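You operate a simulated robot arm through the tools that you are given. There is no shell and no other tool. Be economical: measure what you need, move in short steps, check, and stop when the job is done.

You are at the controls of a simulated robot arm. One attempt, no reset.

TASK
Copy the cell tester's log to the laptop with the grey laptop plug, then shut the lid.
Fine: press the copy key once; leave plug and lid alone till the screen says SAVED; grey laptop plug back in its rest.

Only the result counts: the job must be done as asked and must still hold three seconds after the hand-in. Knocking over, shifting, dropping, spilling or breaking anything else fails it. A push-on lid holds only when it is set on centred and level and pressed home; a screw cap is set on level and turned clockwise until tight.

THE ROBOT
A 7-joint arm with a three-finger gripper on a trunk, on a base that drives. Base frame: it is fixed to the floor where the robot stands at the start and does not move with it; the origin is under the middle of the robot, x ahead of it, y to its left, z up; the surface under the hand at the start is at about z = 778. Readings come in mm, rad, newtons and seconds.
Its first joint turns from -2.897 to 2.897 rad. Places, roughly: copy key [700, -300, 800]; laptop [700, -100, 800]; laptop lid [700, -100, 800]; rest of the grey laptop plug [500, -600, 800]. Payload 2.69 kg.
The tool frame sits at the grasp point between the pads (the TCP): z along the fingers, y along the line on which they close. The tips reach 29 mm beyond it. Largest opening 120 mm; the body of the gripper starts 78 mm behind the TCP.
Orientation is told as [roll, pitch, yaw] about the base's x, y, z axes, in that order, counted from this pose: with the fingers straight down and closing along the base's y, the tool's x points along the base's -x, its y along +y and its z along -z.

THE INTERFACE
- The arm moves only by the tool nudge_tool. Its argument "deltas" is a list of rows, each a list of 7 numbers: the shift along the tool's x, y, z in mm, then the turn, a rotation vector about the tool's x, y, z in degrees, then the opening in per cent of the stroke, from 0 (shut) to 100 (fully open). In form: [[tx, ty, tz, rx, ry, rz, jaw], ...]. A call has 1 to 10 rows; each row shifts and turns the commanded pose from where the row before left it, along the tool's axes as they then stand. A row lasts 0.2 s, in which the tool goes at most 50 mm and 0.15 rad; a call with a longer step from one row to the next is refused whole, and so is a gripper value outside its range. A pose out of reach is approached as far as the arm can. The call stops where the force on the tool passes 70 N (or 10 N more than at its start, if that is more) or the arm is blocked; 0.2 s more then pass. The fingers move at their own pace and stop on an object; they squeeze with about 31 N. The grip force told is the motor's: it shows also when the fingers shut on nothing. Time passes only in rows, and 0.2 s behind the last, so rows that do not move let the fingers close. The reply holds the time, the measured pose of the TCP, the force on the tool along the base axes, the opening and the grip force, in the units named above and with some noise, with the torque about the TCP (base axes, N m) and any sound that the robot's microphone picked up, and new pictures: "views" is both (left out), scene, wrist or none.
- Cameras (640 x 400 px; columns grow to the right, rows downward): "scene" is now at [264.4, 120.4, 1380.7]; the picture's right is [-0.78, -0.62, 0.00], its down [-0.40, 0.49, -0.77] and it looks along [0.48, -0.60, -0.63] (base axes); focal length 238 px, centre (320, 200). "wrist" rides on the gripper at [63, 0, -104] in the tool frame; the picture's right is [0.00, 1.00, 0.00], its down [-0.83, 0.00, -0.56] and it looks along [-0.56, 0.00, 0.83] (tool axes); focal length 275 px, centre (320, 200). There is no depth. A picture from a camera that has moved, and an enlarged one, comes with that camera's place and axes in the base frame and with its lens. The place of the scene camera against the robot may be out by one fixed shift of up to 12 mm in any direction.
- raise_lower(by): slides the trunk up (or, below 0, down) by that many mm; the arm and the scene camera ride with it, the base frame stays. It gives what a move gives, with no picture.
- roll_base(legs): drives the robot by 1 to 6 legs, each [ahead, left, turn to the left] in mm, mm and rad, along the robot's own axes; the way and the turn of a leg run together, so that a leg with both is an arc; at most 1500 mm and 3.142 rad a leg. The arm and the cameras ride along, it lands a little off, and it stops where it bumps. It gives what a move gives, and a new picture of the scene camera.
- aim_head(pan, tilt): turns the head with the scene camera to pan (to the left, within 2.496 rad either way) and tilt (down, from -0.506 to 1.204), counted from straight ahead of the robot. It gives what a move gives, and a new picture of the scene camera.
- enlarge(camera, box): a new picture of the part [left, top, right, bottom] of that camera's present view, enlarged. No time passes.
- hand_in(): hands the job in; it is judged then, once.

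Work in short steps. Places have to be worked out from the pictures, the camera data and where the tool is seen: move nearer, look again, correct. Check each grasp and each placing, and mend what went wrong. You have 120 turns and 260 pictures in all, those below and enlarged ones among them. Open the gripper and draw the arm clear of the work before you hand the job in, unless the task says otherwise; then end with one line.

The tools are called by a JSON object that holds its "name" and its "arguments". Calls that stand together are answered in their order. nudge_tool: Moves the arm, as the interface text tells. Its arguments: {"type":"object","properties":{"deltas":{"type":"array"},"views":{"type":"string","enum":["both","scene","wrist","none"]}},"required":["deltas"]} The other tools are called the same way: raise_lower (by) slides the trunk up or down; roll_base (legs) drives the base; aim_head (pan, tilt) turns the head that bears the scene camera; enlarge (camera, box) takes an enlarged picture of a part of a camera's view; hand_in () hands the job in.

At the start:

```text
time_s: 0.0
tcp_pos: [625.3, -320.1, 1199.5]
ee_rot: [0.0, 0.0, -0.001]
force: [-0.1, -0.1, 0.2]
wrist_torque: [0.01, 0.03, -0.02]
gripper_width: 120.0
finger_force: 0.1
trunk travel left (down, up): [-375.0, 211.0]
robot x, y, heading: [0.4, -1.1, -0.005]
head pan, tilt: [-0.895, 0.684]
```

scene: 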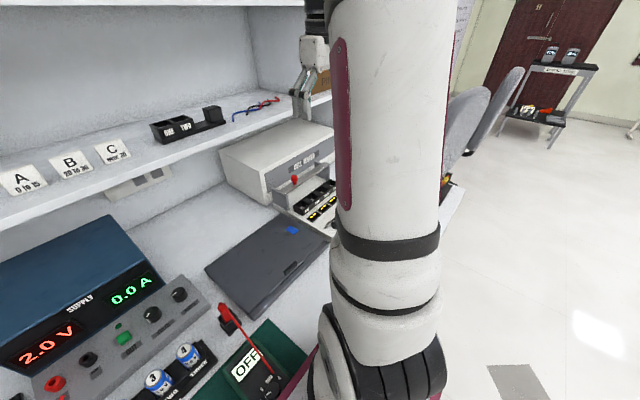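
wrist: 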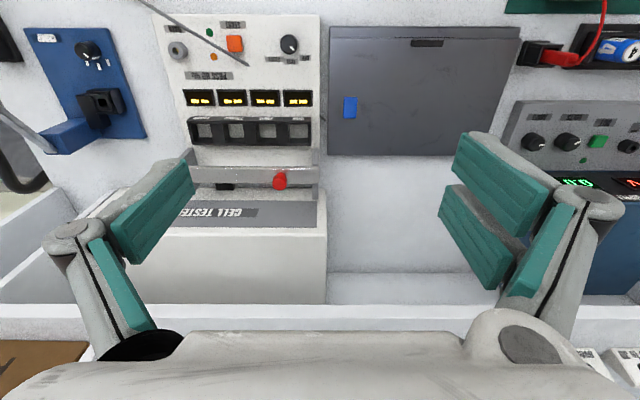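

I'll start by looking closer at the tester, the laptop and the left-hand items in the wrist view, to learn what state they are in.

{"name": "enlarge", "arguments": {"camera": "wrist", "box": [140, 10, 340, 135]}}

{"name": "enlarge", "arguments": {"camera": "wrist", "box": [0, 10, 200, 200]}}

{"name": "enlarge", "arguments": {"camera": "scene", "box": [190, 110, 350, 330]}}

```text
3.20 times, centred on (240, 72) of wrist
camera zoom: at [562.5, -320.4, 1303.1], right [0.0, 1.0, 0.0], down [0.83, 0.0, 0.56], along [0.56, 0.0, -0.83], focal length 881 px, centre (576, 608)
```

zoom: 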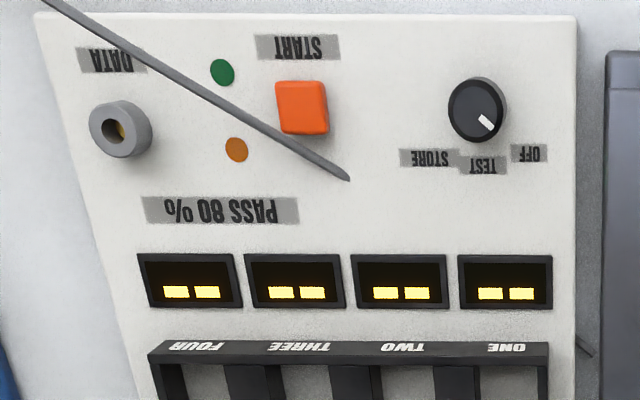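

```text
2.11 times, centred on (100, 105) of wrist
camera zoom: at [562.5, -320.4, 1303.1], right [0.0, 1.0, 0.0], down [0.83, 0.0, 0.56], along [0.56, 0.0, -0.83], focal length 580 px, centre (783, 400)
```

zoom: 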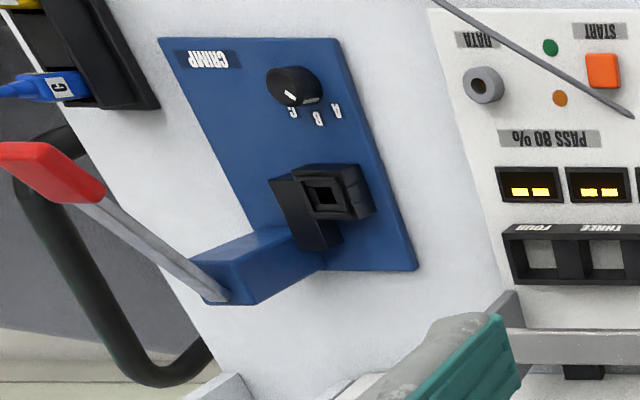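

```text
1.82 times, centred on (270, 220) of scene
camera zoom: at [264.4, 120.4, 1380.7], right [-0.78, -0.62, 0.0], down [-0.4, 0.49, -0.77], along [0.48, -0.6, -0.63], focal length 434 px, centre (411, 164)
```

zoom: 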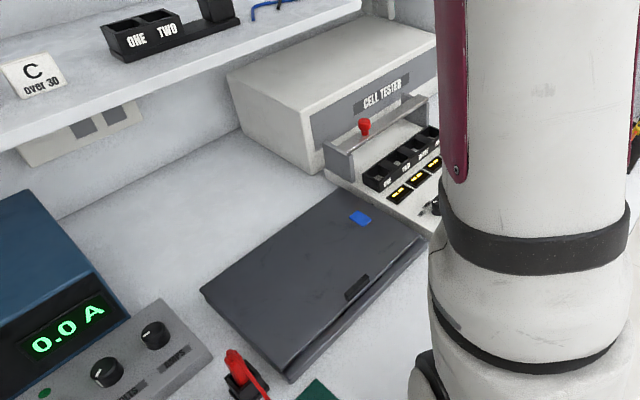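

The laptop looks shut, and the blue patch at about (696,-268) fits the copy key's place. I'll look closer at the laptop and turn the head toward the plug rests on the right.

{"name": "enlarge", "arguments": {"camera": "wrist", "box": [315, 10, 535, 165]}}

{"name": "aim_head", "arguments": {"pan": -1.25, "tilt": 0.8}}

```text
2.58 times, centred on (425, 88) of wrist
camera zoom: at [562.5, -320.4, 1303.1], right [0.0, 1.0, 0.0], down [0.83, 0.0, 0.56], along [0.56, 0.0, -0.83], focal length 710 px, centre (49, 490)
```

zoom: 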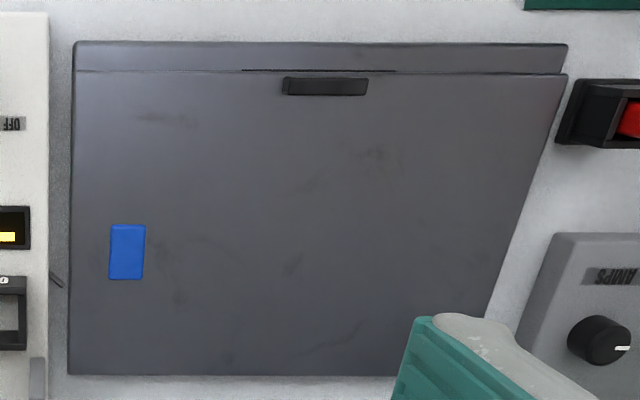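

```text
time_s: 0.8
tcp_pos: [626.2, -320.9, 1199.8]
ee_rot: [-0.001, 0.0, 0.0]
force: [-0.4, -0.7, 0.3]
wrist_torque: [0.01, -0.01, 0.02]
gripper_width: 119.8
finger_force: 0.0
trunk travel left (down, up): [-375.0, 211.0]
robot x, y, heading: [-1.5, 1.6, 0.002]
head pan, tilt: [-1.25, 0.799]
camera scene: at [236.5, 110.6, 1371.1], right [-0.95, -0.32, 0.0], down [-0.23, 0.68, -0.7], along [0.22, -0.66, -0.72], focal length 238 px, centre (320, 200)
```

scene: 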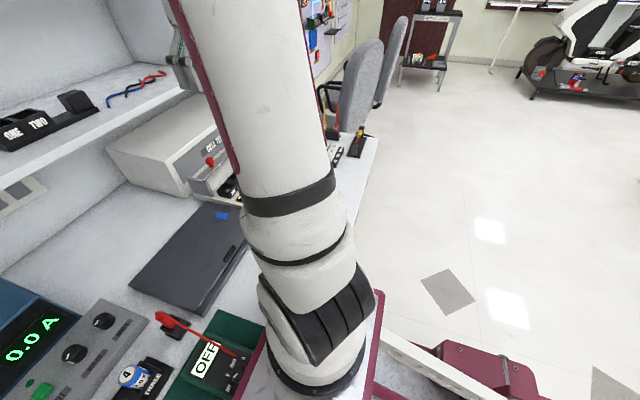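

Lid has a tab on its front edge and the base juts out in front of it. Now I'll carry the hand right and back to view the plug rack near (500,-600).

{"name": "nudge_tool", "arguments": {"deltas": [[30, -36, 0, 0, 0, 0, 100], [30, -36, 0, 0, 0, 0, 100], [30, -36, 0, 0, 0, 0, 100], [30, -36, 0, 0, 0, 0, 100], [30, -36, 0, 0, 0, 0, 100], [30, -36, 0, 0, 0, 0, 100], [30, -36, 0, 0, 0, 0, 100]]}}

```text
time_s: 2.4
tcp_pos: [418.1, -569.3, 1201.1]
ee_rot: [0.0, -0.002, 0.002]
force: [0.2, 0.3, 0.2]
wrist_torque: [-0.05, 0.05, 0.0]
gripper_width: 119.7
finger_force: 0.0
trunk travel left (down, up): [-375.0, 211.0]
robot x, y, heading: [1.4, 2.5, -0.003]
head pan, tilt: [-1.25, 0.799]
camera scene: at [236.6, 111.2, 1371.0], right [-0.95, -0.32, 0.0], down [-0.23, 0.68, -0.7], along [0.22, -0.66, -0.72], focal length 238 px, centre (320, 200)
camera wrist: at [354.0, -569.2, 1303.5], right [-0.01, 1.0, 0.0], down [0.83, 0.01, 0.56], along [0.56, 0.0, -0.83], focal length 275 px, centre (320, 200)
```

scene: 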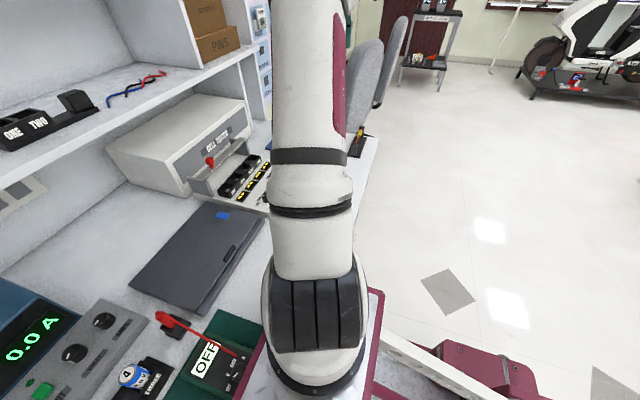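
wrist: 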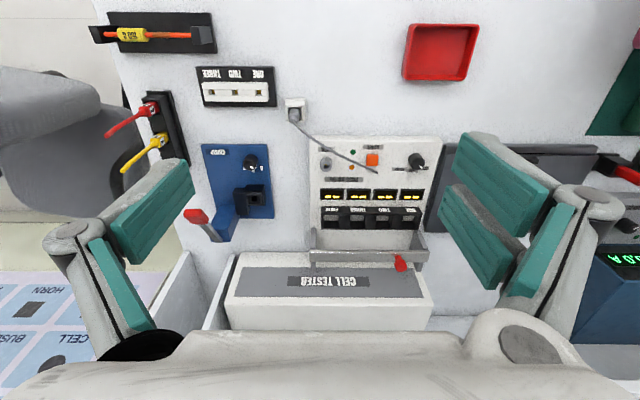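

{"name": "enlarge", "arguments": {"camera": "wrist", "box": [190, 60, 450, 222]}}

{"name": "enlarge", "arguments": {"camera": "wrist", "box": [270, 85, 350, 135]}}

```text
2.46 times, centred on (320, 141) of wrist
camera zoom: at [354.0, -569.2, 1303.5], right [-0.01, 1.0, 0.0], down [0.83, 0.01, 0.56], along [0.56, 0.0, -0.83], focal length 678 px, centre (320, 345)
```

zoom: 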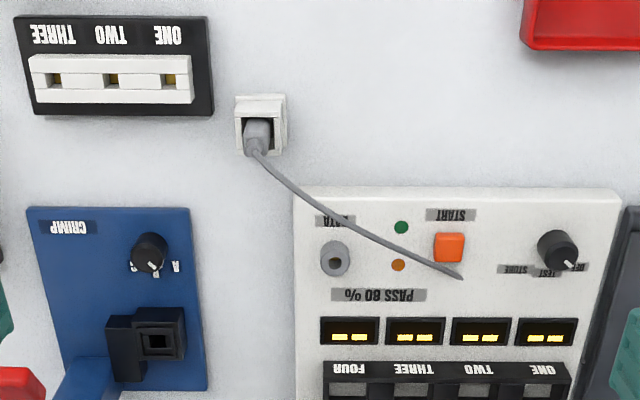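

```text
8.00 times, centred on (310, 110) of wrist
camera zoom: at [354.0, -569.2, 1303.5], right [-0.01, 1.0, 0.0], down [0.83, 0.01, 0.56], along [0.56, 0.0, -0.83], focal length 2202 px, centre (400, 920)
```

zoom: 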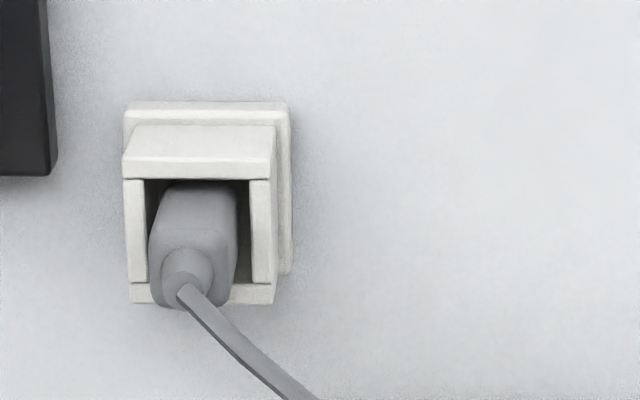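

Plug is upright in a white holder near (500,-613). I'll lower the hand so the wrist camera sees it from about 250 mm.

{"name": "nudge_tool", "arguments": {"deltas": [[0, -7, 45, 0, 0, 0, 100], [0, -7, 45, 0, 0, 0, 100], [0, -7, 45, 0, 0, 0, 100], [0, -7, 45, 0, 0, 0, 100], [0, -7, 45, 0, 0, 0, 100], [0, -7, 43, 0, 0, 0, 100]], "views": "wrist"}}

```text
time_s: 3.8
tcp_pos: [416.7, -614.7, 931.6]
ee_rot: [0.0, 0.001, 0.001]
force: [-0.3, 0.8, 0.7]
wrist_torque: [0.0, -0.02, -0.02]
gripper_width: 120.0
finger_force: 0.0
trunk travel left (down, up): [-375.0, 211.0]
robot x, y, heading: [-2.9, -0.4, 0.0]
head pan, tilt: [-1.25, 0.799]
camera wrist: at [353.3, -613.6, 1033.2], right [0.0, 1.0, 0.0], down [0.83, 0.0, 0.56], along [0.56, 0.0, -0.83], focal length 275 px, centre (320, 200)
```

wrist: 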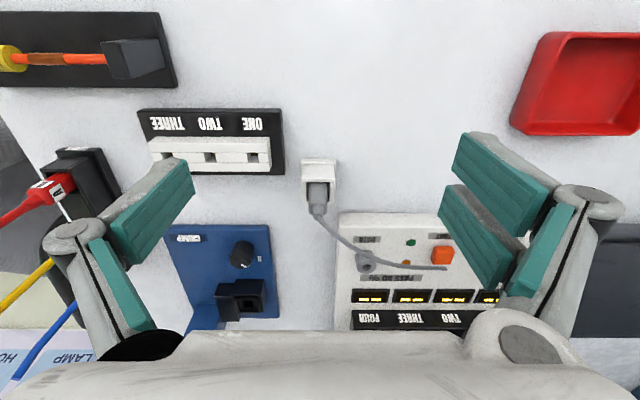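

{"name": "enlarge", "arguments": {"camera": "wrist", "box": [280, 145, 380, 230]}}

{"name": "enlarge", "arguments": {"camera": "wrist", "box": [330, 205, 490, 305]}}

```text
4.71 times, centred on (330, 188) of wrist
camera zoom: at [353.3, -613.6, 1033.2], right [0.0, 1.0, 0.0], down [0.83, 0.0, 0.56], along [0.56, 0.0, -0.83], focal length 1295 px, centre (273, 259)
```

zoom: 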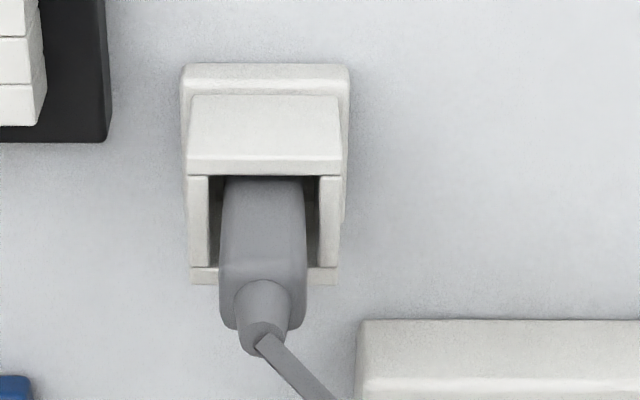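

```text
4.00 times, centred on (410, 255) of wrist
camera zoom: at [353.3, -613.6, 1033.2], right [0.0, 1.0, 0.0], down [0.83, 0.0, 0.56], along [0.56, 0.0, -0.83], focal length 1101 px, centre (-40, -20)
```

zoom: 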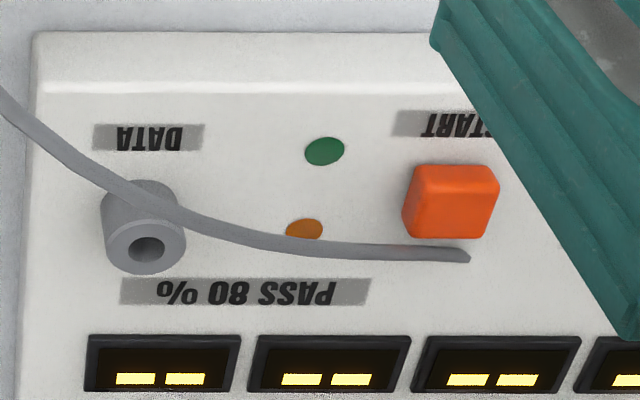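

Estimates: holder box centre ≈(493,-615), rim z≈815, plug body top ≈840, DATA barrel vertical on the tester. Before touching it, I'll look at the laptop's tab close up: rise, then cross over to it.

{"name": "nudge_tool", "arguments": {"deltas": [[0, 0, -40, 0, 0, 0, 100], [-14, 46, -10, 0, 0, 0, 100], [-14, 46, 0, 0, 0, 0, 100], [-14, 46, 0, 0, 0, 0, 100], [-14, 46, 0, 0, 0, 0, 100], [-14, 46, 0, 0, 0, 0, 100], [-14, 46, 0, 0, 0, 0, 100], [-14, 46, 0, 0, 0, 0, 100], [-14, 46, 0, 0, 0, 0, 100], [-14, 46, 0, 0, 0, 0, 100]], "views": "none"}}

{"name": "nudge_tool", "arguments": {"deltas": [[-14, 46, 30, 0, 0, 0, 100], [0, 0, 0, 0, 0, 0, 100]]}}

```text
time_s: 6.0
tcp_pos: [541.2, -201.7, 979.6]
ee_rot: [0.0, 0.001, -0.001]
force: [-1.1, -1.0, 0.2]
wrist_torque: [0.03, -0.02, -0.02]
gripper_width: 120.1
finger_force: 0.1
trunk travel left (down, up): [-375.0, 211.0]
robot x, y, heading: [1.8, -0.4, 0.0]
head pan, tilt: [-1.25, 0.799]
```

```text
refused: row 1 steps farther than a row can; nothing moved
```

{"name": "nudge_tool", "arguments": {"deltas": [[-10, 40, 20, 0, 0, 0, 100], [0, 0, 0, 0, 0, 0, 100]]}}

```text
time_s: 6.6
tcp_pos: [550.4, -160.7, 961.8]
ee_rot: [0.002, 0.0, 0.0]
force: [0.4, -1.0, 0.2]
wrist_torque: [0.02, -0.01, -0.02]
gripper_width: 119.9
finger_force: 0.2
trunk travel left (down, up): [-375.0, 211.0]
robot x, y, heading: [-4.5, 0.4, -0.001]
head pan, tilt: [-1.25, 0.799]
camera scene: at [236.4, 110.6, 1371.1], right [-0.95, -0.32, 0.0], down [-0.23, 0.68, -0.7], along [0.22, -0.66, -0.72], focal length 238 px, centre (320, 200)
camera wrist: at [487.6, -159.8, 1065.0], right [0.0, 1.0, 0.0], down [0.83, 0.0, 0.56], along [0.56, 0.0, -0.83], focal length 275 px, centre (320, 200)
```

scene: 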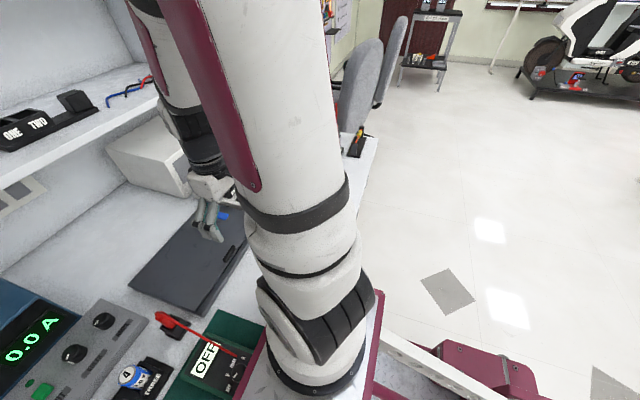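
wrist: 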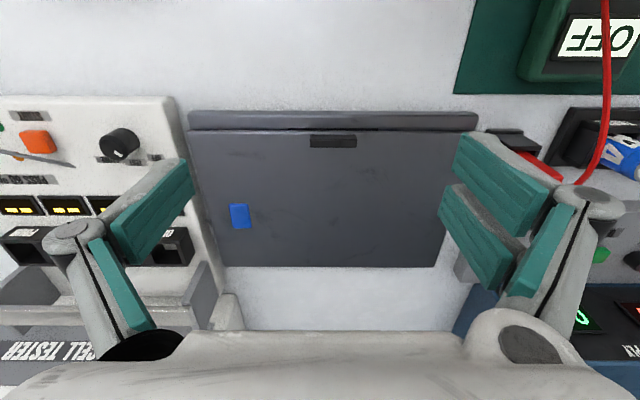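

{"name": "enlarge", "arguments": {"camera": "wrist", "box": [280, 100, 380, 162]}}

{"name": "enlarge", "arguments": {"camera": "wrist", "box": [180, 100, 280, 280]}}

```text
6.40 times, centred on (330, 131) of wrist
camera zoom: at [487.6, -159.8, 1065.0], right [0.0, 1.0, 0.0], down [0.83, 0.0, 0.56], along [0.56, 0.0, -0.83], focal length 1762 px, centre (256, 642)
```

zoom: 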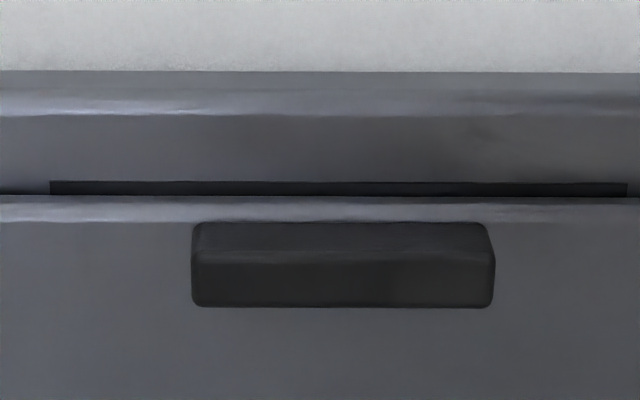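

```text
2.22 times, centred on (230, 190) of wrist
camera zoom: at [487.6, -159.8, 1065.0], right [0.0, 1.0, 0.0], down [0.83, 0.0, 0.56], along [0.56, 0.0, -0.83], focal length 612 px, centre (520, 222)
```

zoom: 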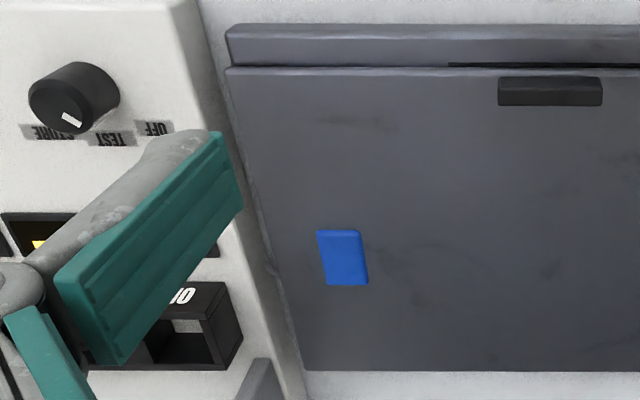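

Triangulating from two views gives a table at about z=750, the lid top at about 770 and a raised tab centred about (604,-145), 50 mm wide and 13 mm high. The hinge line is near x≈808. I'll hover above the tab and check.

{"name": "nudge_tool", "arguments": {"deltas": [[-18, 5, 25, 0, 0, 0, 100], [-18, 5, 30, 0, 0, 0, 100], [-18, 5, 30, 0, 0, 0, 80], [0, 0, 20, 0, 0, 0, 80], [0, 0, 0, 0, 0, 0, 80]], "views": "wrist"}}

```text
time_s: 7.8
tcp_pos: [605.7, -145.9, 855.8]
ee_rot: [0.001, 0.002, -0.001]
force: [0.2, 0.0, -0.7]
wrist_torque: [0.0, 0.01, -0.01]
gripper_width: 96.1
finger_force: 0.0
trunk travel left (down, up): [-375.0, 211.0]
robot x, y, heading: [0.0, 1.2, 0.0]
head pan, tilt: [-1.25, 0.799]
camera wrist: at [542.4, -145.7, 960.0], right [0.0, 1.0, 0.0], down [0.83, 0.0, 0.56], along [0.56, 0.0, -0.83], focal length 275 px, centre (320, 200)
```

wrist: 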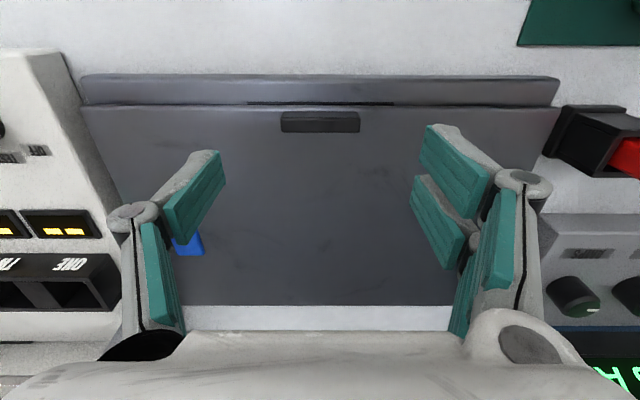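

Tab is centred under the hand. I'll lower so the tips stop about 3 mm above the lid, and close on the tab's ends.

{"name": "nudge_tool", "arguments": {"deltas": [[1, 0, 25, 0, 0, 0, 65], [0, 0, 20, 0, 0, 0, 65], [0, 0, 8, 0, 0, 0, 65], [0, 0, 0, 0, 0, 0, 30], [0, 0, 0, 0, 0, 0, 20], [0, 0, 0, 0, 0, 0, 20]], "views": "wrist"}}

```text
time_s: 9.2
tcp_pos: [603.6, -145.8, 804.6]
ee_rot: [-0.002, -0.004, -0.001]
force: [0.8, 4.3, 64.4]
wrist_torque: [1.0, -0.17, 0.15]
gripper_width: 49.8
finger_force: 44.6
trunk travel left (down, up): [-375.0, 211.0]
robot x, y, heading: [-1.7, -2.3, 0.002]
head pan, tilt: [-1.25, 0.799]
camera wrist: at [540.3, -145.1, 908.2], right [0.0, 1.0, 0.0], down [0.83, 0.01, 0.56], along [0.56, 0.0, -0.83], focal length 275 px, centre (320, 200)
```

wrist: 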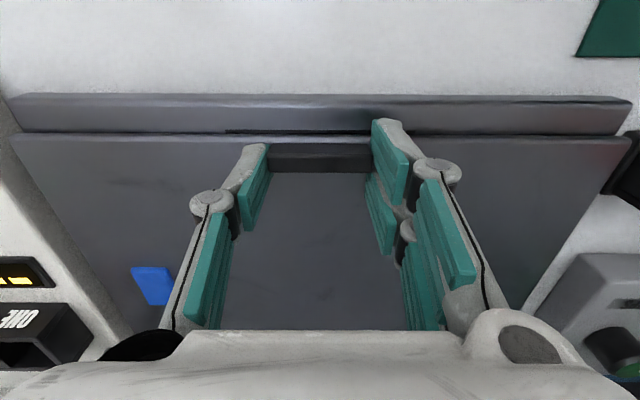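

The tab is held (49.8 mm), but the tips are pressing the lid with 64 N. I'll ease off, rise a few mm and re-grip so the lid can turn between the pads.

{"name": "nudge_tool", "arguments": {"deltas": [[0, 0, -2, 0, 0, 0, 50], [0, 0, -5, 0, 0, 0, 50], [0, 0, 0, 0, 0, 0, 30], [0, 0, 0, 0, 0, 0, 30], [0, 0, 0, 0, 0, 0, 30]], "views": "none"}}

```text
time_s: 10.4
tcp_pos: [602.2, -146.3, 809.6]
ee_rot: [0.002, 0.004, -0.002]
force: [-8.0, -6.8, -9.1]
wrist_torque: [-0.07, 1.47, -0.15]
gripper_width: 49.7
finger_force: 45.4
trunk travel left (down, up): [-375.0, 211.0]
robot x, y, heading: [-1.3, 0.2, -0.003]
head pan, tilt: [-1.25, 0.799]
```

Now a first lift along the hinge arc to about 10° of lid, tool vertical, watching force.

{"name": "nudge_tool", "arguments": {"deltas": [[-1, 0, -9, 0, 0, 0, 30], [-1, 0, -9, 0, 0, 0, 30], [-1.6, 0, -9, 0, 0, 0, 30], [-2, 0, -9, 0, 0, 0, 30]], "views": "wrist"}}

```text
time_s: 11.4
tcp_pos: [610.0, -146.3, 847.2]
ee_rot: [-0.001, -0.002, -0.001]
force: [-4.5, -10.9, -7.7]
wrist_torque: [-0.48, 1.32, -0.03]
gripper_width: 49.4
finger_force: 44.6
trunk travel left (down, up): [-375.0, 211.0]
robot x, y, heading: [-1.4, 1.2, 0.001]
head pan, tilt: [-1.25, 0.799]
camera wrist: at [547.3, -145.3, 950.0], right [0.0, 1.0, 0.0], down [0.83, 0.0, 0.56], along [0.56, 0.0, -0.83], focal length 275 px, centre (320, 200)
```

wrist: 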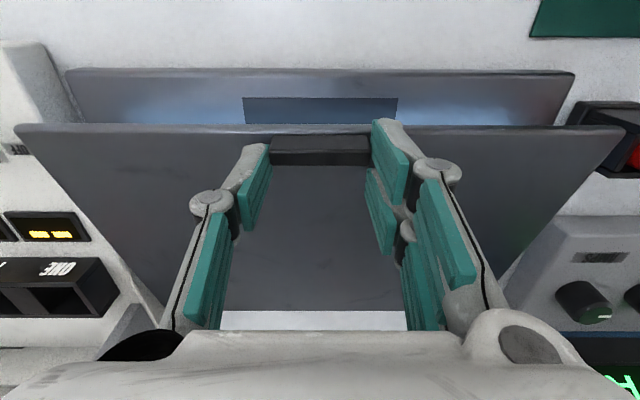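

The lid swings up freely and the recess shows the screen glow. I'll carry on along the arc to about 50°, tilting the tool 20° with it.

{"name": "nudge_tool", "arguments": {"deltas": [[-6.9, 0, -16.9, 0, 2.5, 0, 30], [-6.2, 0, -17.2, 0, 2.5, 0, 30], [-8.5, 0, -16.4, 0, 2.5, 0, 30], [-7.7, 0, -16.8, 0, 2.5, 0, 30], [-9.7, 0, -15.6, 0, 2.5, 0, 30], [-9.1, 0, -16, 0, 2.5, 0, 30], [-11.2, 0, -14.9, 0, 2.5, 0, 30], [-10.5, 0, -15.4, 0, 2.5, 0, 30]]}}

```text
time_s: 13.2
tcp_pos: [697.5, -145.9, 961.7]
ee_rot: [-0.001, 0.352, -0.001]
force: [-8.1, -12.6, -7.4]
wrist_torque: [-0.16, 1.41, 0.11]
gripper_width: 49.7
finger_force: 45.0
trunk travel left (down, up): [-375.0, 211.0]
robot x, y, heading: [-1.3, 0.6, 0.002]
head pan, tilt: [-1.25, 0.799]
camera scene: at [236.2, 110.1, 1371.2], right [-0.95, -0.32, 0.0], down [-0.23, 0.68, -0.7], along [0.22, -0.66, -0.72], focal length 238 px, centre (320, 200)
camera wrist: at [674.6, -145.5, 1081.4], right [0.0, 1.0, 0.0], down [0.97, 0.0, 0.24], along [0.24, 0.0, -0.97], focal length 275 px, centre (320, 200)
```

scene: 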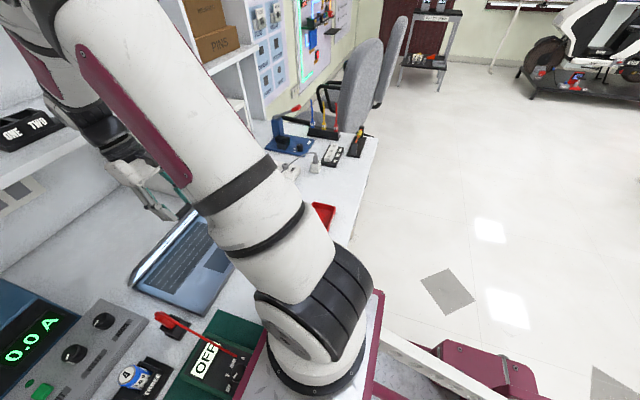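
wrist: 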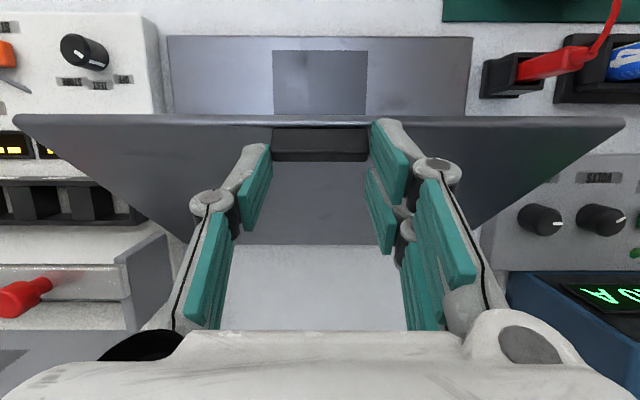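

Keyboard is exposed. To keep clear of the shelf edge (about x=850), I'll go on to about 60° lid while tilting the tool back to 10°.

{"name": "nudge_tool", "arguments": {"deltas": [[-5.9, 0, -8.5, 0, -3.3, 0, 30], [-6.5, 0, -7.5, 0, -3.3, 0, 30], [-7.5, 0, -6.5, 0, -3.4, 0, 30], [0, 0, 0, 0, 0, 0, 30]]}}

```text
time_s: 14.2
tcp_pos: [723.8, -146.0, 979.0]
ee_rot: [0.0, 0.175, 0.0]
force: [-15.0, -1.0, 14.5]
wrist_torque: [0.0, 1.65, -0.13]
gripper_width: 49.9
finger_force: 44.8
trunk travel left (down, up): [-375.0, 211.0]
robot x, y, heading: [1.3, 0.1, -0.004]
head pan, tilt: [-1.25, 0.799]
camera scene: at [235.4, 110.7, 1371.4], right [-0.95, -0.32, 0.0], down [-0.23, 0.68, -0.7], along [0.22, -0.66, -0.72], focal length 238 px, centre (320, 200)
camera wrist: at [679.1, -145.5, 1091.8], right [0.0, 1.0, 0.0], down [0.92, 0.0, 0.4], along [0.4, 0.0, -0.92], focal length 275 px, centre (320, 200)
```

scene: 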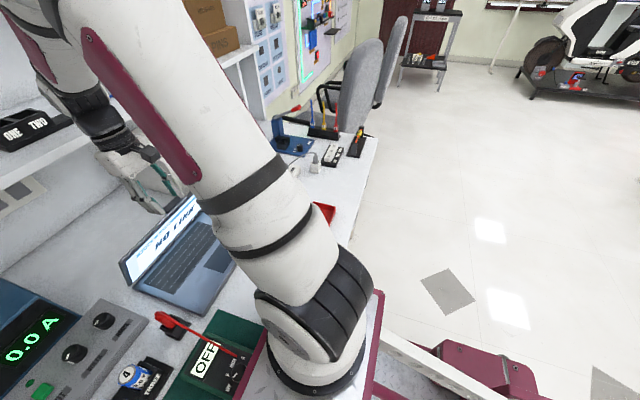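
wrist: 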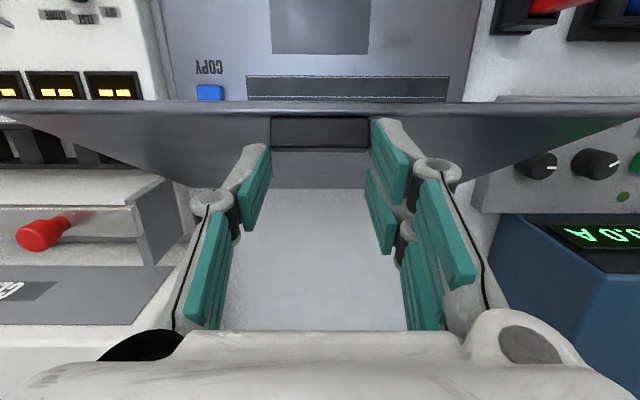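

Screen says NO LINK and a blue COPY key shows on the deck. I'll open the fingers and see if the lid holds by itself.

{"name": "nudge_tool", "arguments": {"deltas": [[0, 0, 0, 0, 0, 0, 46], [0, 0, 0, 0, 0, 0, 50], [0, 0, 0, 0, 0, 0, 50]]}}

```text
time_s: 15.0
tcp_pos: [722.2, -147.0, 978.3]
ee_rot: [0.0, 0.174, -0.001]
force: [0.4, -0.1, 0.7]
wrist_torque: [0.01, -0.01, 0.01]
gripper_width: 60.0
finger_force: 0.1
trunk travel left (down, up): [-375.0, 211.0]
robot x, y, heading: [4.7, 1.3, -0.003]
head pan, tilt: [-1.25, 0.799]
camera scene: at [236.4, 110.6, 1371.1], right [-0.95, -0.32, 0.0], down [-0.23, 0.68, -0.7], along [0.22, -0.66, -0.72], focal length 238 px, centre (320, 200)
camera wrist: at [680.2, -145.7, 1090.6], right [0.0, 1.0, 0.0], down [0.92, 0.0, 0.4], along [0.4, 0.0, -0.92], focal length 275 px, centre (320, 200)
```

scene: 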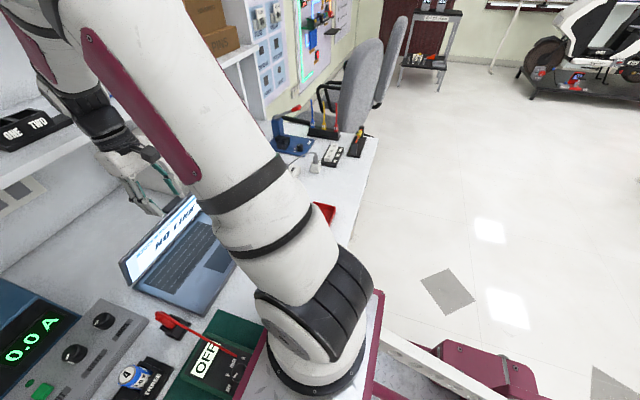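
wrist: 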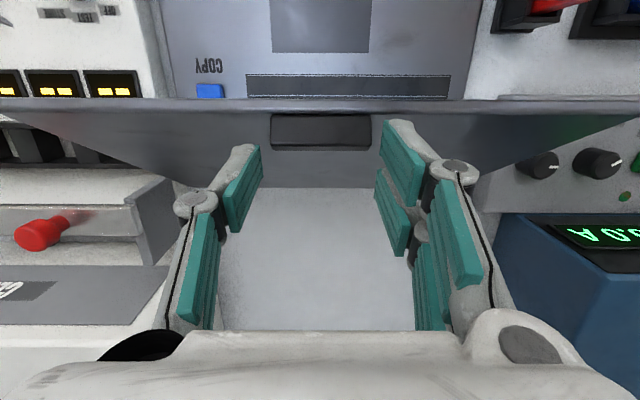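

The lid holds by itself. It still overhangs the copy key (≈(700,-265)), so I'll rise clear, come back in front, and push the screen further open with closed fingers.

{"name": "nudge_tool", "arguments": {"deltas": [[6, 0, -25, 0, -3, 0, 55], [5, 0, -25, 0, -4, 0, 55], [12, 0, -25, 0, -5, 0, 40], [40, 0, 0, 0, -6, 0, 20], [40, 0, 5, 0, -6, 0, 0], [40, 0, 10, 0, -6, 0, 0], [10, 0, 45, 0, -5, 0, 0], [10, 0, 45, 0, 0, 0, 0]]}}

```text
time_s: 16.8
tcp_pos: [621.4, -153.2, 937.4]
ee_rot: [-0.002, -0.432, 0.001]
force: [-0.4, -0.1, 0.9]
wrist_torque: [0.0, -0.04, -0.02]
gripper_width: 0.0
finger_force: 28.2
out of reach, approached as far as the arm can: row 7, 8
trunk travel left (down, up): [-375.0, 211.0]
robot x, y, heading: [1.3, -0.8, -0.001]
head pan, tilt: [-1.25, 0.799]
camera scene: at [235.8, 110.9, 1371.2], right [-0.95, -0.32, 0.0], down [-0.23, 0.68, -0.7], along [0.22, -0.66, -0.72], focal length 238 px, centre (320, 200)
camera wrist: at [520.2, -153.0, 1004.5], right [-0.01, 1.0, 0.0], down [0.52, 0.01, 0.85], along [0.85, 0.0, -0.52], focal length 275 px, centre (320, 200)
```

scene: 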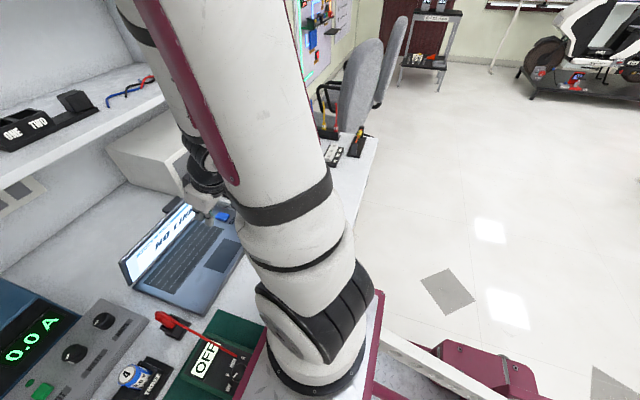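
wrist: 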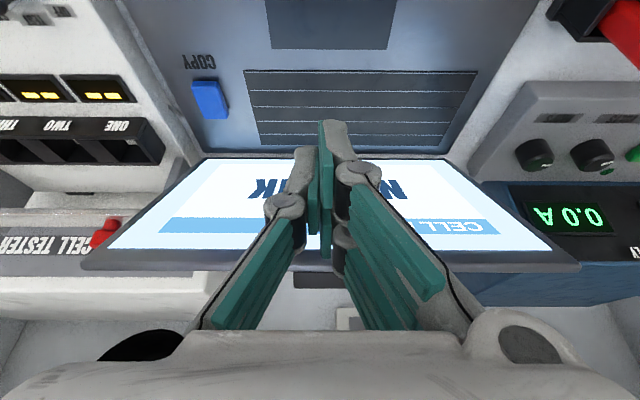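

Clear view now: lid about 60°, COPY key on the deck's right side. I'll push the screen's upper part forward with the closed fingers, in small steps.

{"name": "nudge_tool", "arguments": {"deltas": [[-27, 0, 12.7, 0, 0, 0, 0], [-27, 0, 12.7, 0, 0, 0, 0], [-18, 0, 8.5, 0, 0, 0, 0]], "views": "wrist"}}

```text
time_s: 17.6
tcp_pos: [701.7, -153.8, 937.1]
ee_rot: [0.001, -0.436, 0.0]
force: [-1.6, -0.4, -0.3]
wrist_torque: [0.0, 0.05, -0.02]
gripper_width: 0.0
finger_force: 29.0
trunk travel left (down, up): [-375.0, 211.0]
robot x, y, heading: [2.0, -1.9, 0.002]
head pan, tilt: [-1.25, 0.799]
camera wrist: at [600.6, -153.6, 1003.8], right [0.0, 1.0, 0.0], down [0.52, 0.0, 0.85], along [0.85, 0.0, -0.52], focal length 275 px, centre (320, 200)
```

wrist: 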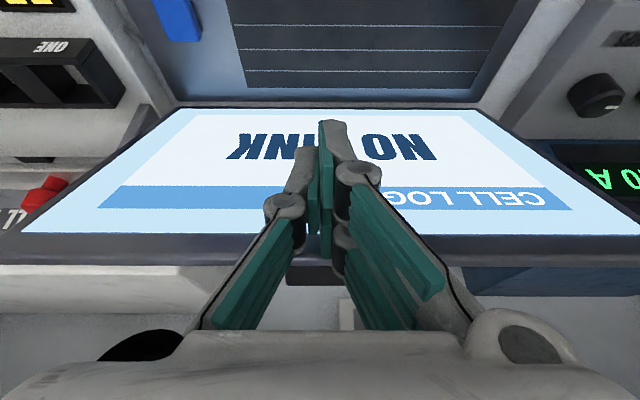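

Just short of contact. Pushing on about 70 mm.

{"name": "nudge_tool", "arguments": {"deltas": [[-13.6, 0, 6.3, 0, 0, 0, 0], [-13.6, 0, 6.3, 0, 0, 0, 0], [-13.6, 0, 6.3, 0, 0, 0, 0], [-13.6, 0, 6.3, 0, 0, 0, 0], [-13.6, 0, 6.3, 0, 0, 0, 0]]}}

```text
time_s: 18.8
tcp_pos: [776.2, -154.1, 938.5]
ee_rot: [-0.001, -0.435, 0.0]
force: [-2.0, 0.0, -1.1]
wrist_torque: [0.02, 0.05, 0.02]
gripper_width: 0.0
finger_force: 28.7
trunk travel left (down, up): [-375.0, 211.0]
robot x, y, heading: [-4.6, 4.9, -0.0]
head pan, tilt: [-1.25, 0.799]
camera scene: at [236.3, 110.7, 1371.1], right [-0.95, -0.32, 0.0], down [-0.23, 0.68, -0.7], along [0.22, -0.66, -0.72], focal length 238 px, centre (320, 200)
camera wrist: at [675.6, -153.7, 1004.3], right [0.0, 1.0, 0.0], down [0.52, 0.0, 0.86], along [0.86, 0.0, -0.52], focal length 275 px, centre (320, 200)
```

scene: 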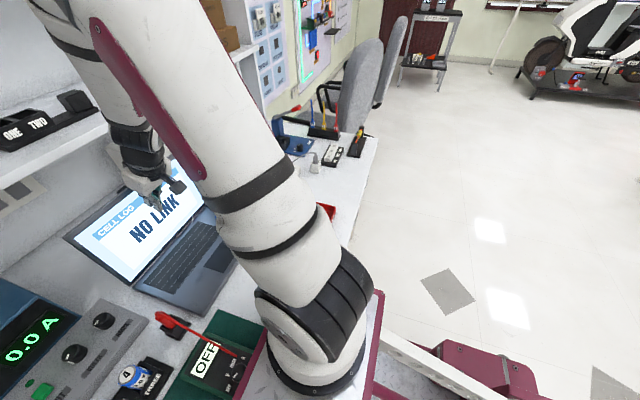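
wrist: 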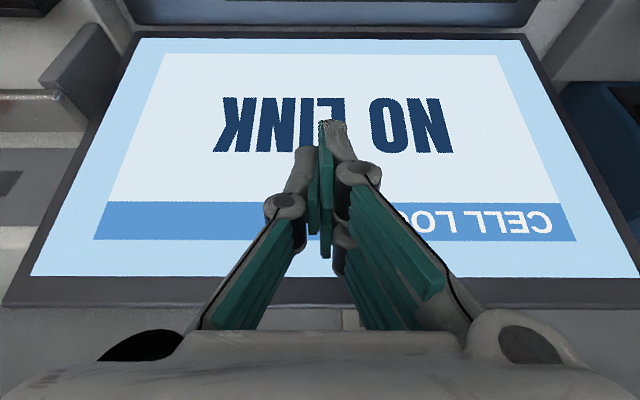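

The lid is near upright now. I'll back off, bring the tool vertical again, rise and head toward the plug rest.

{"name": "nudge_tool", "arguments": {"deltas": [[40, 0, -19, 0, 0, 0, 0], [40, 0, -19, 0, 0, 0, 0], [20, 0, -30, 0, 6, 0, 20], [10, 0, -20, 0, 7, 0, 40], [5, -30, 0, 0, 6, 0, 40], [5, -40, 0, 0, 6, 0, 40], [10, -45, 0, 0, 0, 0, 40], [10, -45, 0, 0, 0, 0, 40], [10, -45, 0, 0, 0, 0, 40], [10, -45, 0, 0, 0, 0, 40]], "views": "none"}}

```text
time_s: 21.0
tcp_pos: [591.5, -403.0, 972.0]
ee_rot: [0.001, 0.001, 0.001]
force: [0.3, 0.3, 0.3]
wrist_torque: [0.0, 0.03, -0.04]
gripper_width: 47.6
finger_force: 0.0
trunk travel left (down, up): [-375.0, 211.0]
robot x, y, heading: [-2.5, 3.0, -0.001]
head pan, tilt: [-1.25, 0.799]
```

Now to a hover over the plug at (508,-615).

{"name": "nudge_tool", "arguments": {"deltas": [[16.7, -42.4, 10, 0, 0, 0, 40], [16.7, -42.4, 10, 0, 0, 0, 40], [16.7, -42.4, 10, 0, 0, 0, 40], [16.7, -42.4, 10, 0, 0, 0, 40], [16.7, -42.4, 10, 0, 0, 0, 40], [0, 0, 20, 0, 0, 0, 40], [0, 0, 0, 0, 0, 0, 40]], "views": "wrist"}}

{"name": "enlarge", "arguments": {"camera": "wrist", "box": [250, 80, 410, 190]}}

```text
time_s: 22.6
tcp_pos: [505.5, -616.3, 900.4]
ee_rot: [-0.002, -0.001, -0.001]
force: [-0.1, -0.1, -0.7]
wrist_torque: [-0.02, -0.01, 0.01]
gripper_width: 47.9
finger_force: 0.0
trunk travel left (down, up): [-375.0, 211.0]
robot x, y, heading: [-0.1, 1.1, -0.002]
head pan, tilt: [-1.25, 0.799]
camera wrist: at [443.5, -614.3, 1004.3], right [0.0, 1.0, 0.0], down [0.83, 0.0, 0.56], along [0.56, 0.0, -0.83], focal length 275 px, centre (320, 200)
```

wrist: 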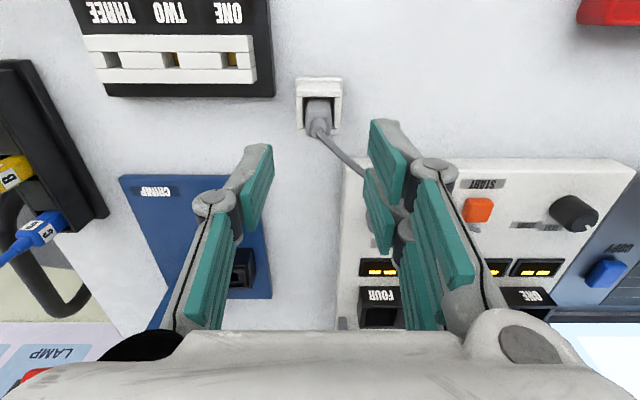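

```text
3.64 times, centred on (330, 135) of wrist
camera zoom: at [443.5, -614.3, 1004.3], right [0.0, 1.0, 0.0], down [0.83, 0.0, 0.56], along [0.56, 0.0, -0.83], focal length 1001 px, centre (284, 436)
```

zoom: 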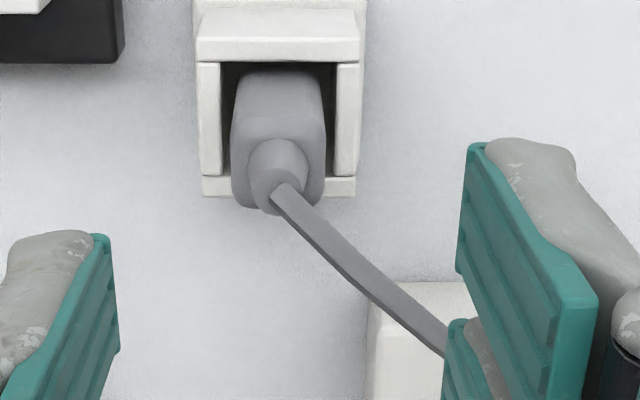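

Geometry confirmed (holder centre x≈508, y≈-615.5). I'll descend to TCP z≈828 so the tips stay above the holder rim, then close.

{"name": "nudge_tool", "arguments": {"deltas": [[-2, 0.5, 30, 0, 0, 0, 40], [0, 0, 25, 0, 0, 0, 40], [0, 0, 17, 0, 0, 0, 40], [0, 0, 0, 0, 0, 0, 10], [0, 0, 0, 0, 0, 0, 5], [0, 0, 0, 0, 0, 0, 5]], "views": "wrist"}}

{"name": "enlarge", "arguments": {"camera": "wrist", "box": [240, 60, 400, 200]}}

```text
time_s: 24.0
tcp_pos: [509.3, -616.4, 829.2]
ee_rot: [0.002, 0.001, 0.0]
force: [-0.1, 0.1, 0.1]
wrist_torque: [-0.02, 0.01, 0.0]
gripper_width: 17.2
finger_force: 31.2
trunk travel left (down, up): [-375.0, 211.0]
robot x, y, heading: [1.4, 1.9, 0.004]
head pan, tilt: [-1.25, 0.799]
camera wrist: at [446.6, -615.6, 931.8], right [0.0, 1.0, 0.0], down [0.83, 0.0, 0.56], along [0.56, 0.0, -0.83], focal length 275 px, centre (320, 200)
```

wrist: 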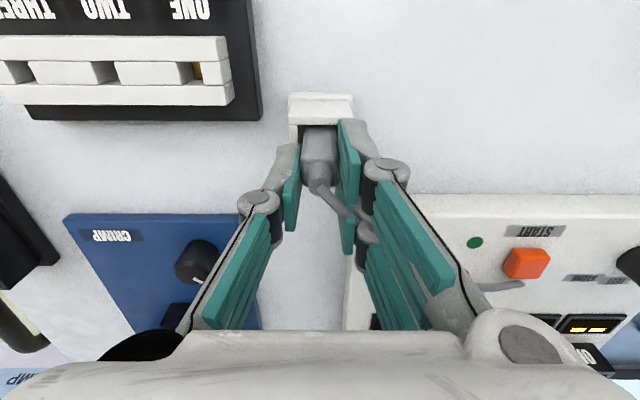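

```text
2.86 times, centred on (320, 130) of wrist
camera zoom: at [446.6, -615.6, 931.8], right [0.0, 1.0, 0.0], down [0.83, 0.0, 0.56], along [0.56, 0.0, -0.83], focal length 786 px, centre (320, 400)
```

zoom: 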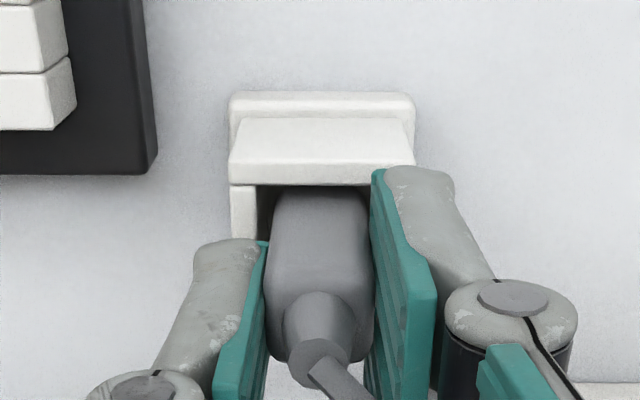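

Plug is gripped (17.2 mm). I'll lift it straight up 70 mm and check it comes along.

{"name": "nudge_tool", "arguments": {"deltas": [[0, 0, -15, 0, 0, 0, 5], [0, 0, -25, 0, 0, 0, 5], [0, 0, -30, 0, 0, 0, 5]], "views": "wrist"}}

{"name": "enlarge", "arguments": {"camera": "wrist", "box": [240, 60, 480, 210]}}

```text
time_s: 24.8
tcp_pos: [509.7, -617.3, 898.8]
ee_rot: [0.001, 0.0, 0.001]
force: [-1.2, -0.5, -0.5]
wrist_torque: [0.01, -0.02, 0.0]
gripper_width: 17.4
finger_force: 31.2
trunk travel left (down, up): [-375.0, 211.0]
robot x, y, heading: [2.3, -1.2, 0.005]
head pan, tilt: [-1.25, 0.799]
camera wrist: at [446.0, -615.6, 1002.7], right [0.0, 1.0, 0.0], down [0.83, 0.0, 0.56], along [0.56, 0.0, -0.83], focal length 275 px, centre (320, 200)
```

wrist: 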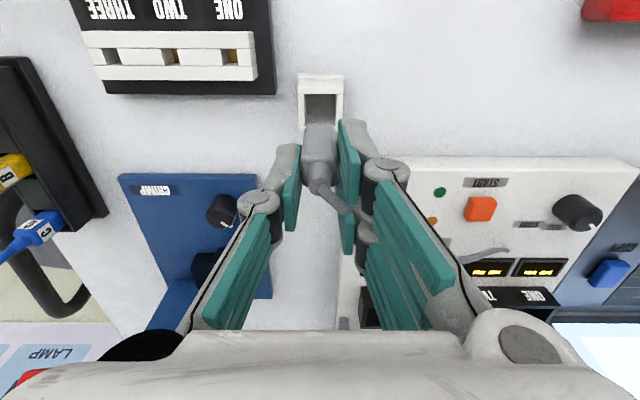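

```text
2.67 times, centred on (360, 135) of wrist
camera zoom: at [446.0, -615.6, 1002.7], right [0.0, 1.0, 0.0], down [0.83, 0.0, 0.56], along [0.56, 0.0, -0.83], focal length 734 px, centre (213, 373)
```

zoom: 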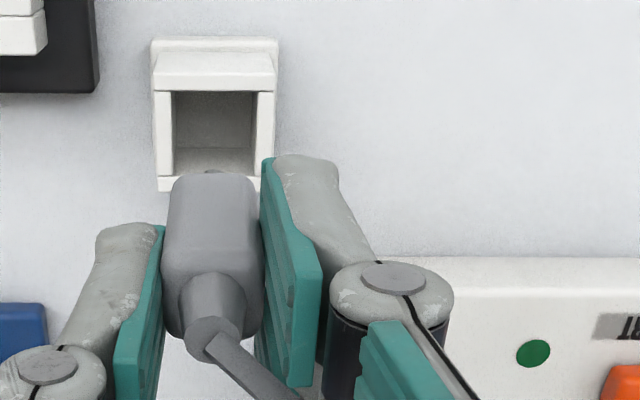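

Plug is free; its body bottom sits ~57 mm below TCP with a pin beneath. I'll move to a side spot from which the DATA socket is unobstructed to fix its place.

{"name": "nudge_tool", "arguments": {"deltas": [[-12.5, 40, -10, 0, 0, 0, 5], [-12.5, 40, -10, 0, 0, 0, 5], [-12.5, 40, 0, 0, 0, 0, 5], [-12.5, 40, 0, 0, 0, 0, 5], [0, 0, 0, 0, 0, 0, 5]], "views": "wrist"}}

{"name": "enlarge", "arguments": {"camera": "wrist", "box": [150, 110, 310, 210]}}

```text
time_s: 26.0
tcp_pos: [556.9, -452.8, 921.4]
ee_rot: [-0.003, 0.0, -0.001]
force: [-0.2, -0.2, -1.0]
wrist_torque: [0.0, -0.03, -0.05]
gripper_width: 17.1
finger_force: 30.9
trunk travel left (down, up): [-375.0, 211.0]
robot x, y, heading: [0.1, -0.7, -0.003]
head pan, tilt: [-1.25, 0.799]
camera wrist: at [493.9, -452.4, 1024.8], right [0.0, 1.0, 0.0], down [0.83, 0.0, 0.56], along [0.56, 0.0, -0.83], focal length 275 px, centre (320, 200)
```

wrist: 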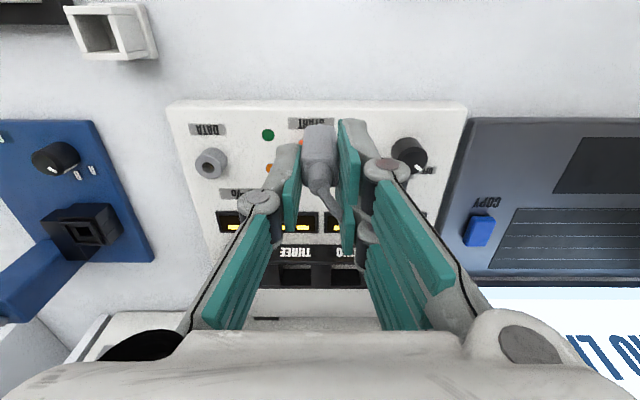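

```text
4.00 times, centred on (230, 160) of wrist
camera zoom: at [493.9, -452.4, 1024.8], right [0.0, 1.0, 0.0], down [0.83, 0.0, 0.56], along [0.56, 0.0, -0.83], focal length 1101 px, centre (680, 360)
```

zoom: 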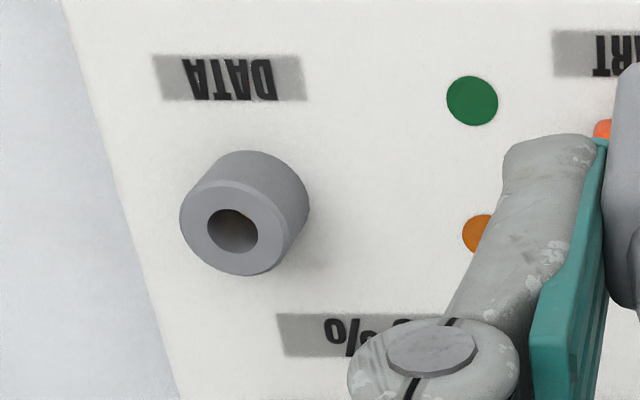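

Socket hole fixed at about (611.5,-555.5), top z≈797.5. Moving the plug to hover right above it.

{"name": "nudge_tool", "arguments": {"deltas": [[-18, -34, 0, 0, 0, 0, 5], [-18, -34, 0, 0, 0, 0, 5], [-18.6, -34.7, 5, 0, 0, 0, 5], [0, 0, 23, 0, 0, 0, 5], [0, 0, 0, 0, 0, 0, 5]], "views": "wrist"}}

{"name": "enlarge", "arguments": {"camera": "wrist", "box": [260, 80, 380, 200]}}

```text
time_s: 27.2
tcp_pos: [611.5, -558.2, 888.5]
ee_rot: [0.0, 0.0, -0.002]
force: [0.5, -0.4, -0.6]
wrist_torque: [0.02, -0.03, 0.0]
gripper_width: 17.2
finger_force: 30.5
trunk travel left (down, up): [-375.0, 211.0]
robot x, y, heading: [-0.1, -3.6, 0.003]
head pan, tilt: [-1.25, 0.799]
camera wrist: at [548.8, -557.8, 993.3], right [0.0, 1.0, 0.0], down [0.83, 0.0, 0.56], along [0.56, 0.0, -0.83], focal length 275 px, centre (320, 200)
```

wrist: 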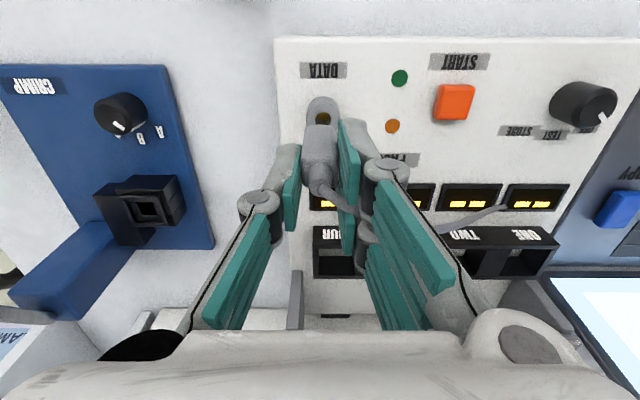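

```text
3.33 times, centred on (320, 140) of wrist
camera zoom: at [548.8, -557.8, 993.3], right [0.0, 1.0, 0.0], down [0.83, 0.0, 0.56], along [0.56, 0.0, -0.83], focal length 918 px, centre (320, 400)
```

zoom: 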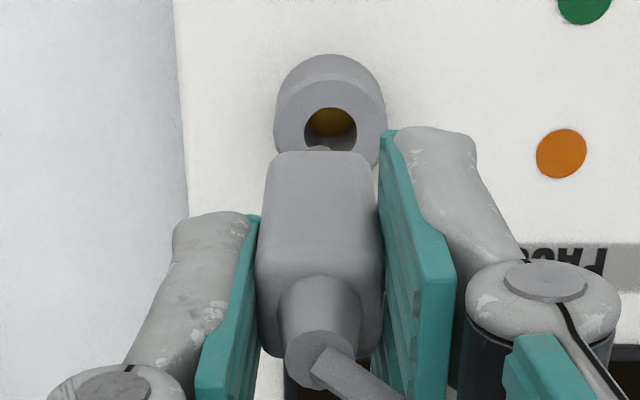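

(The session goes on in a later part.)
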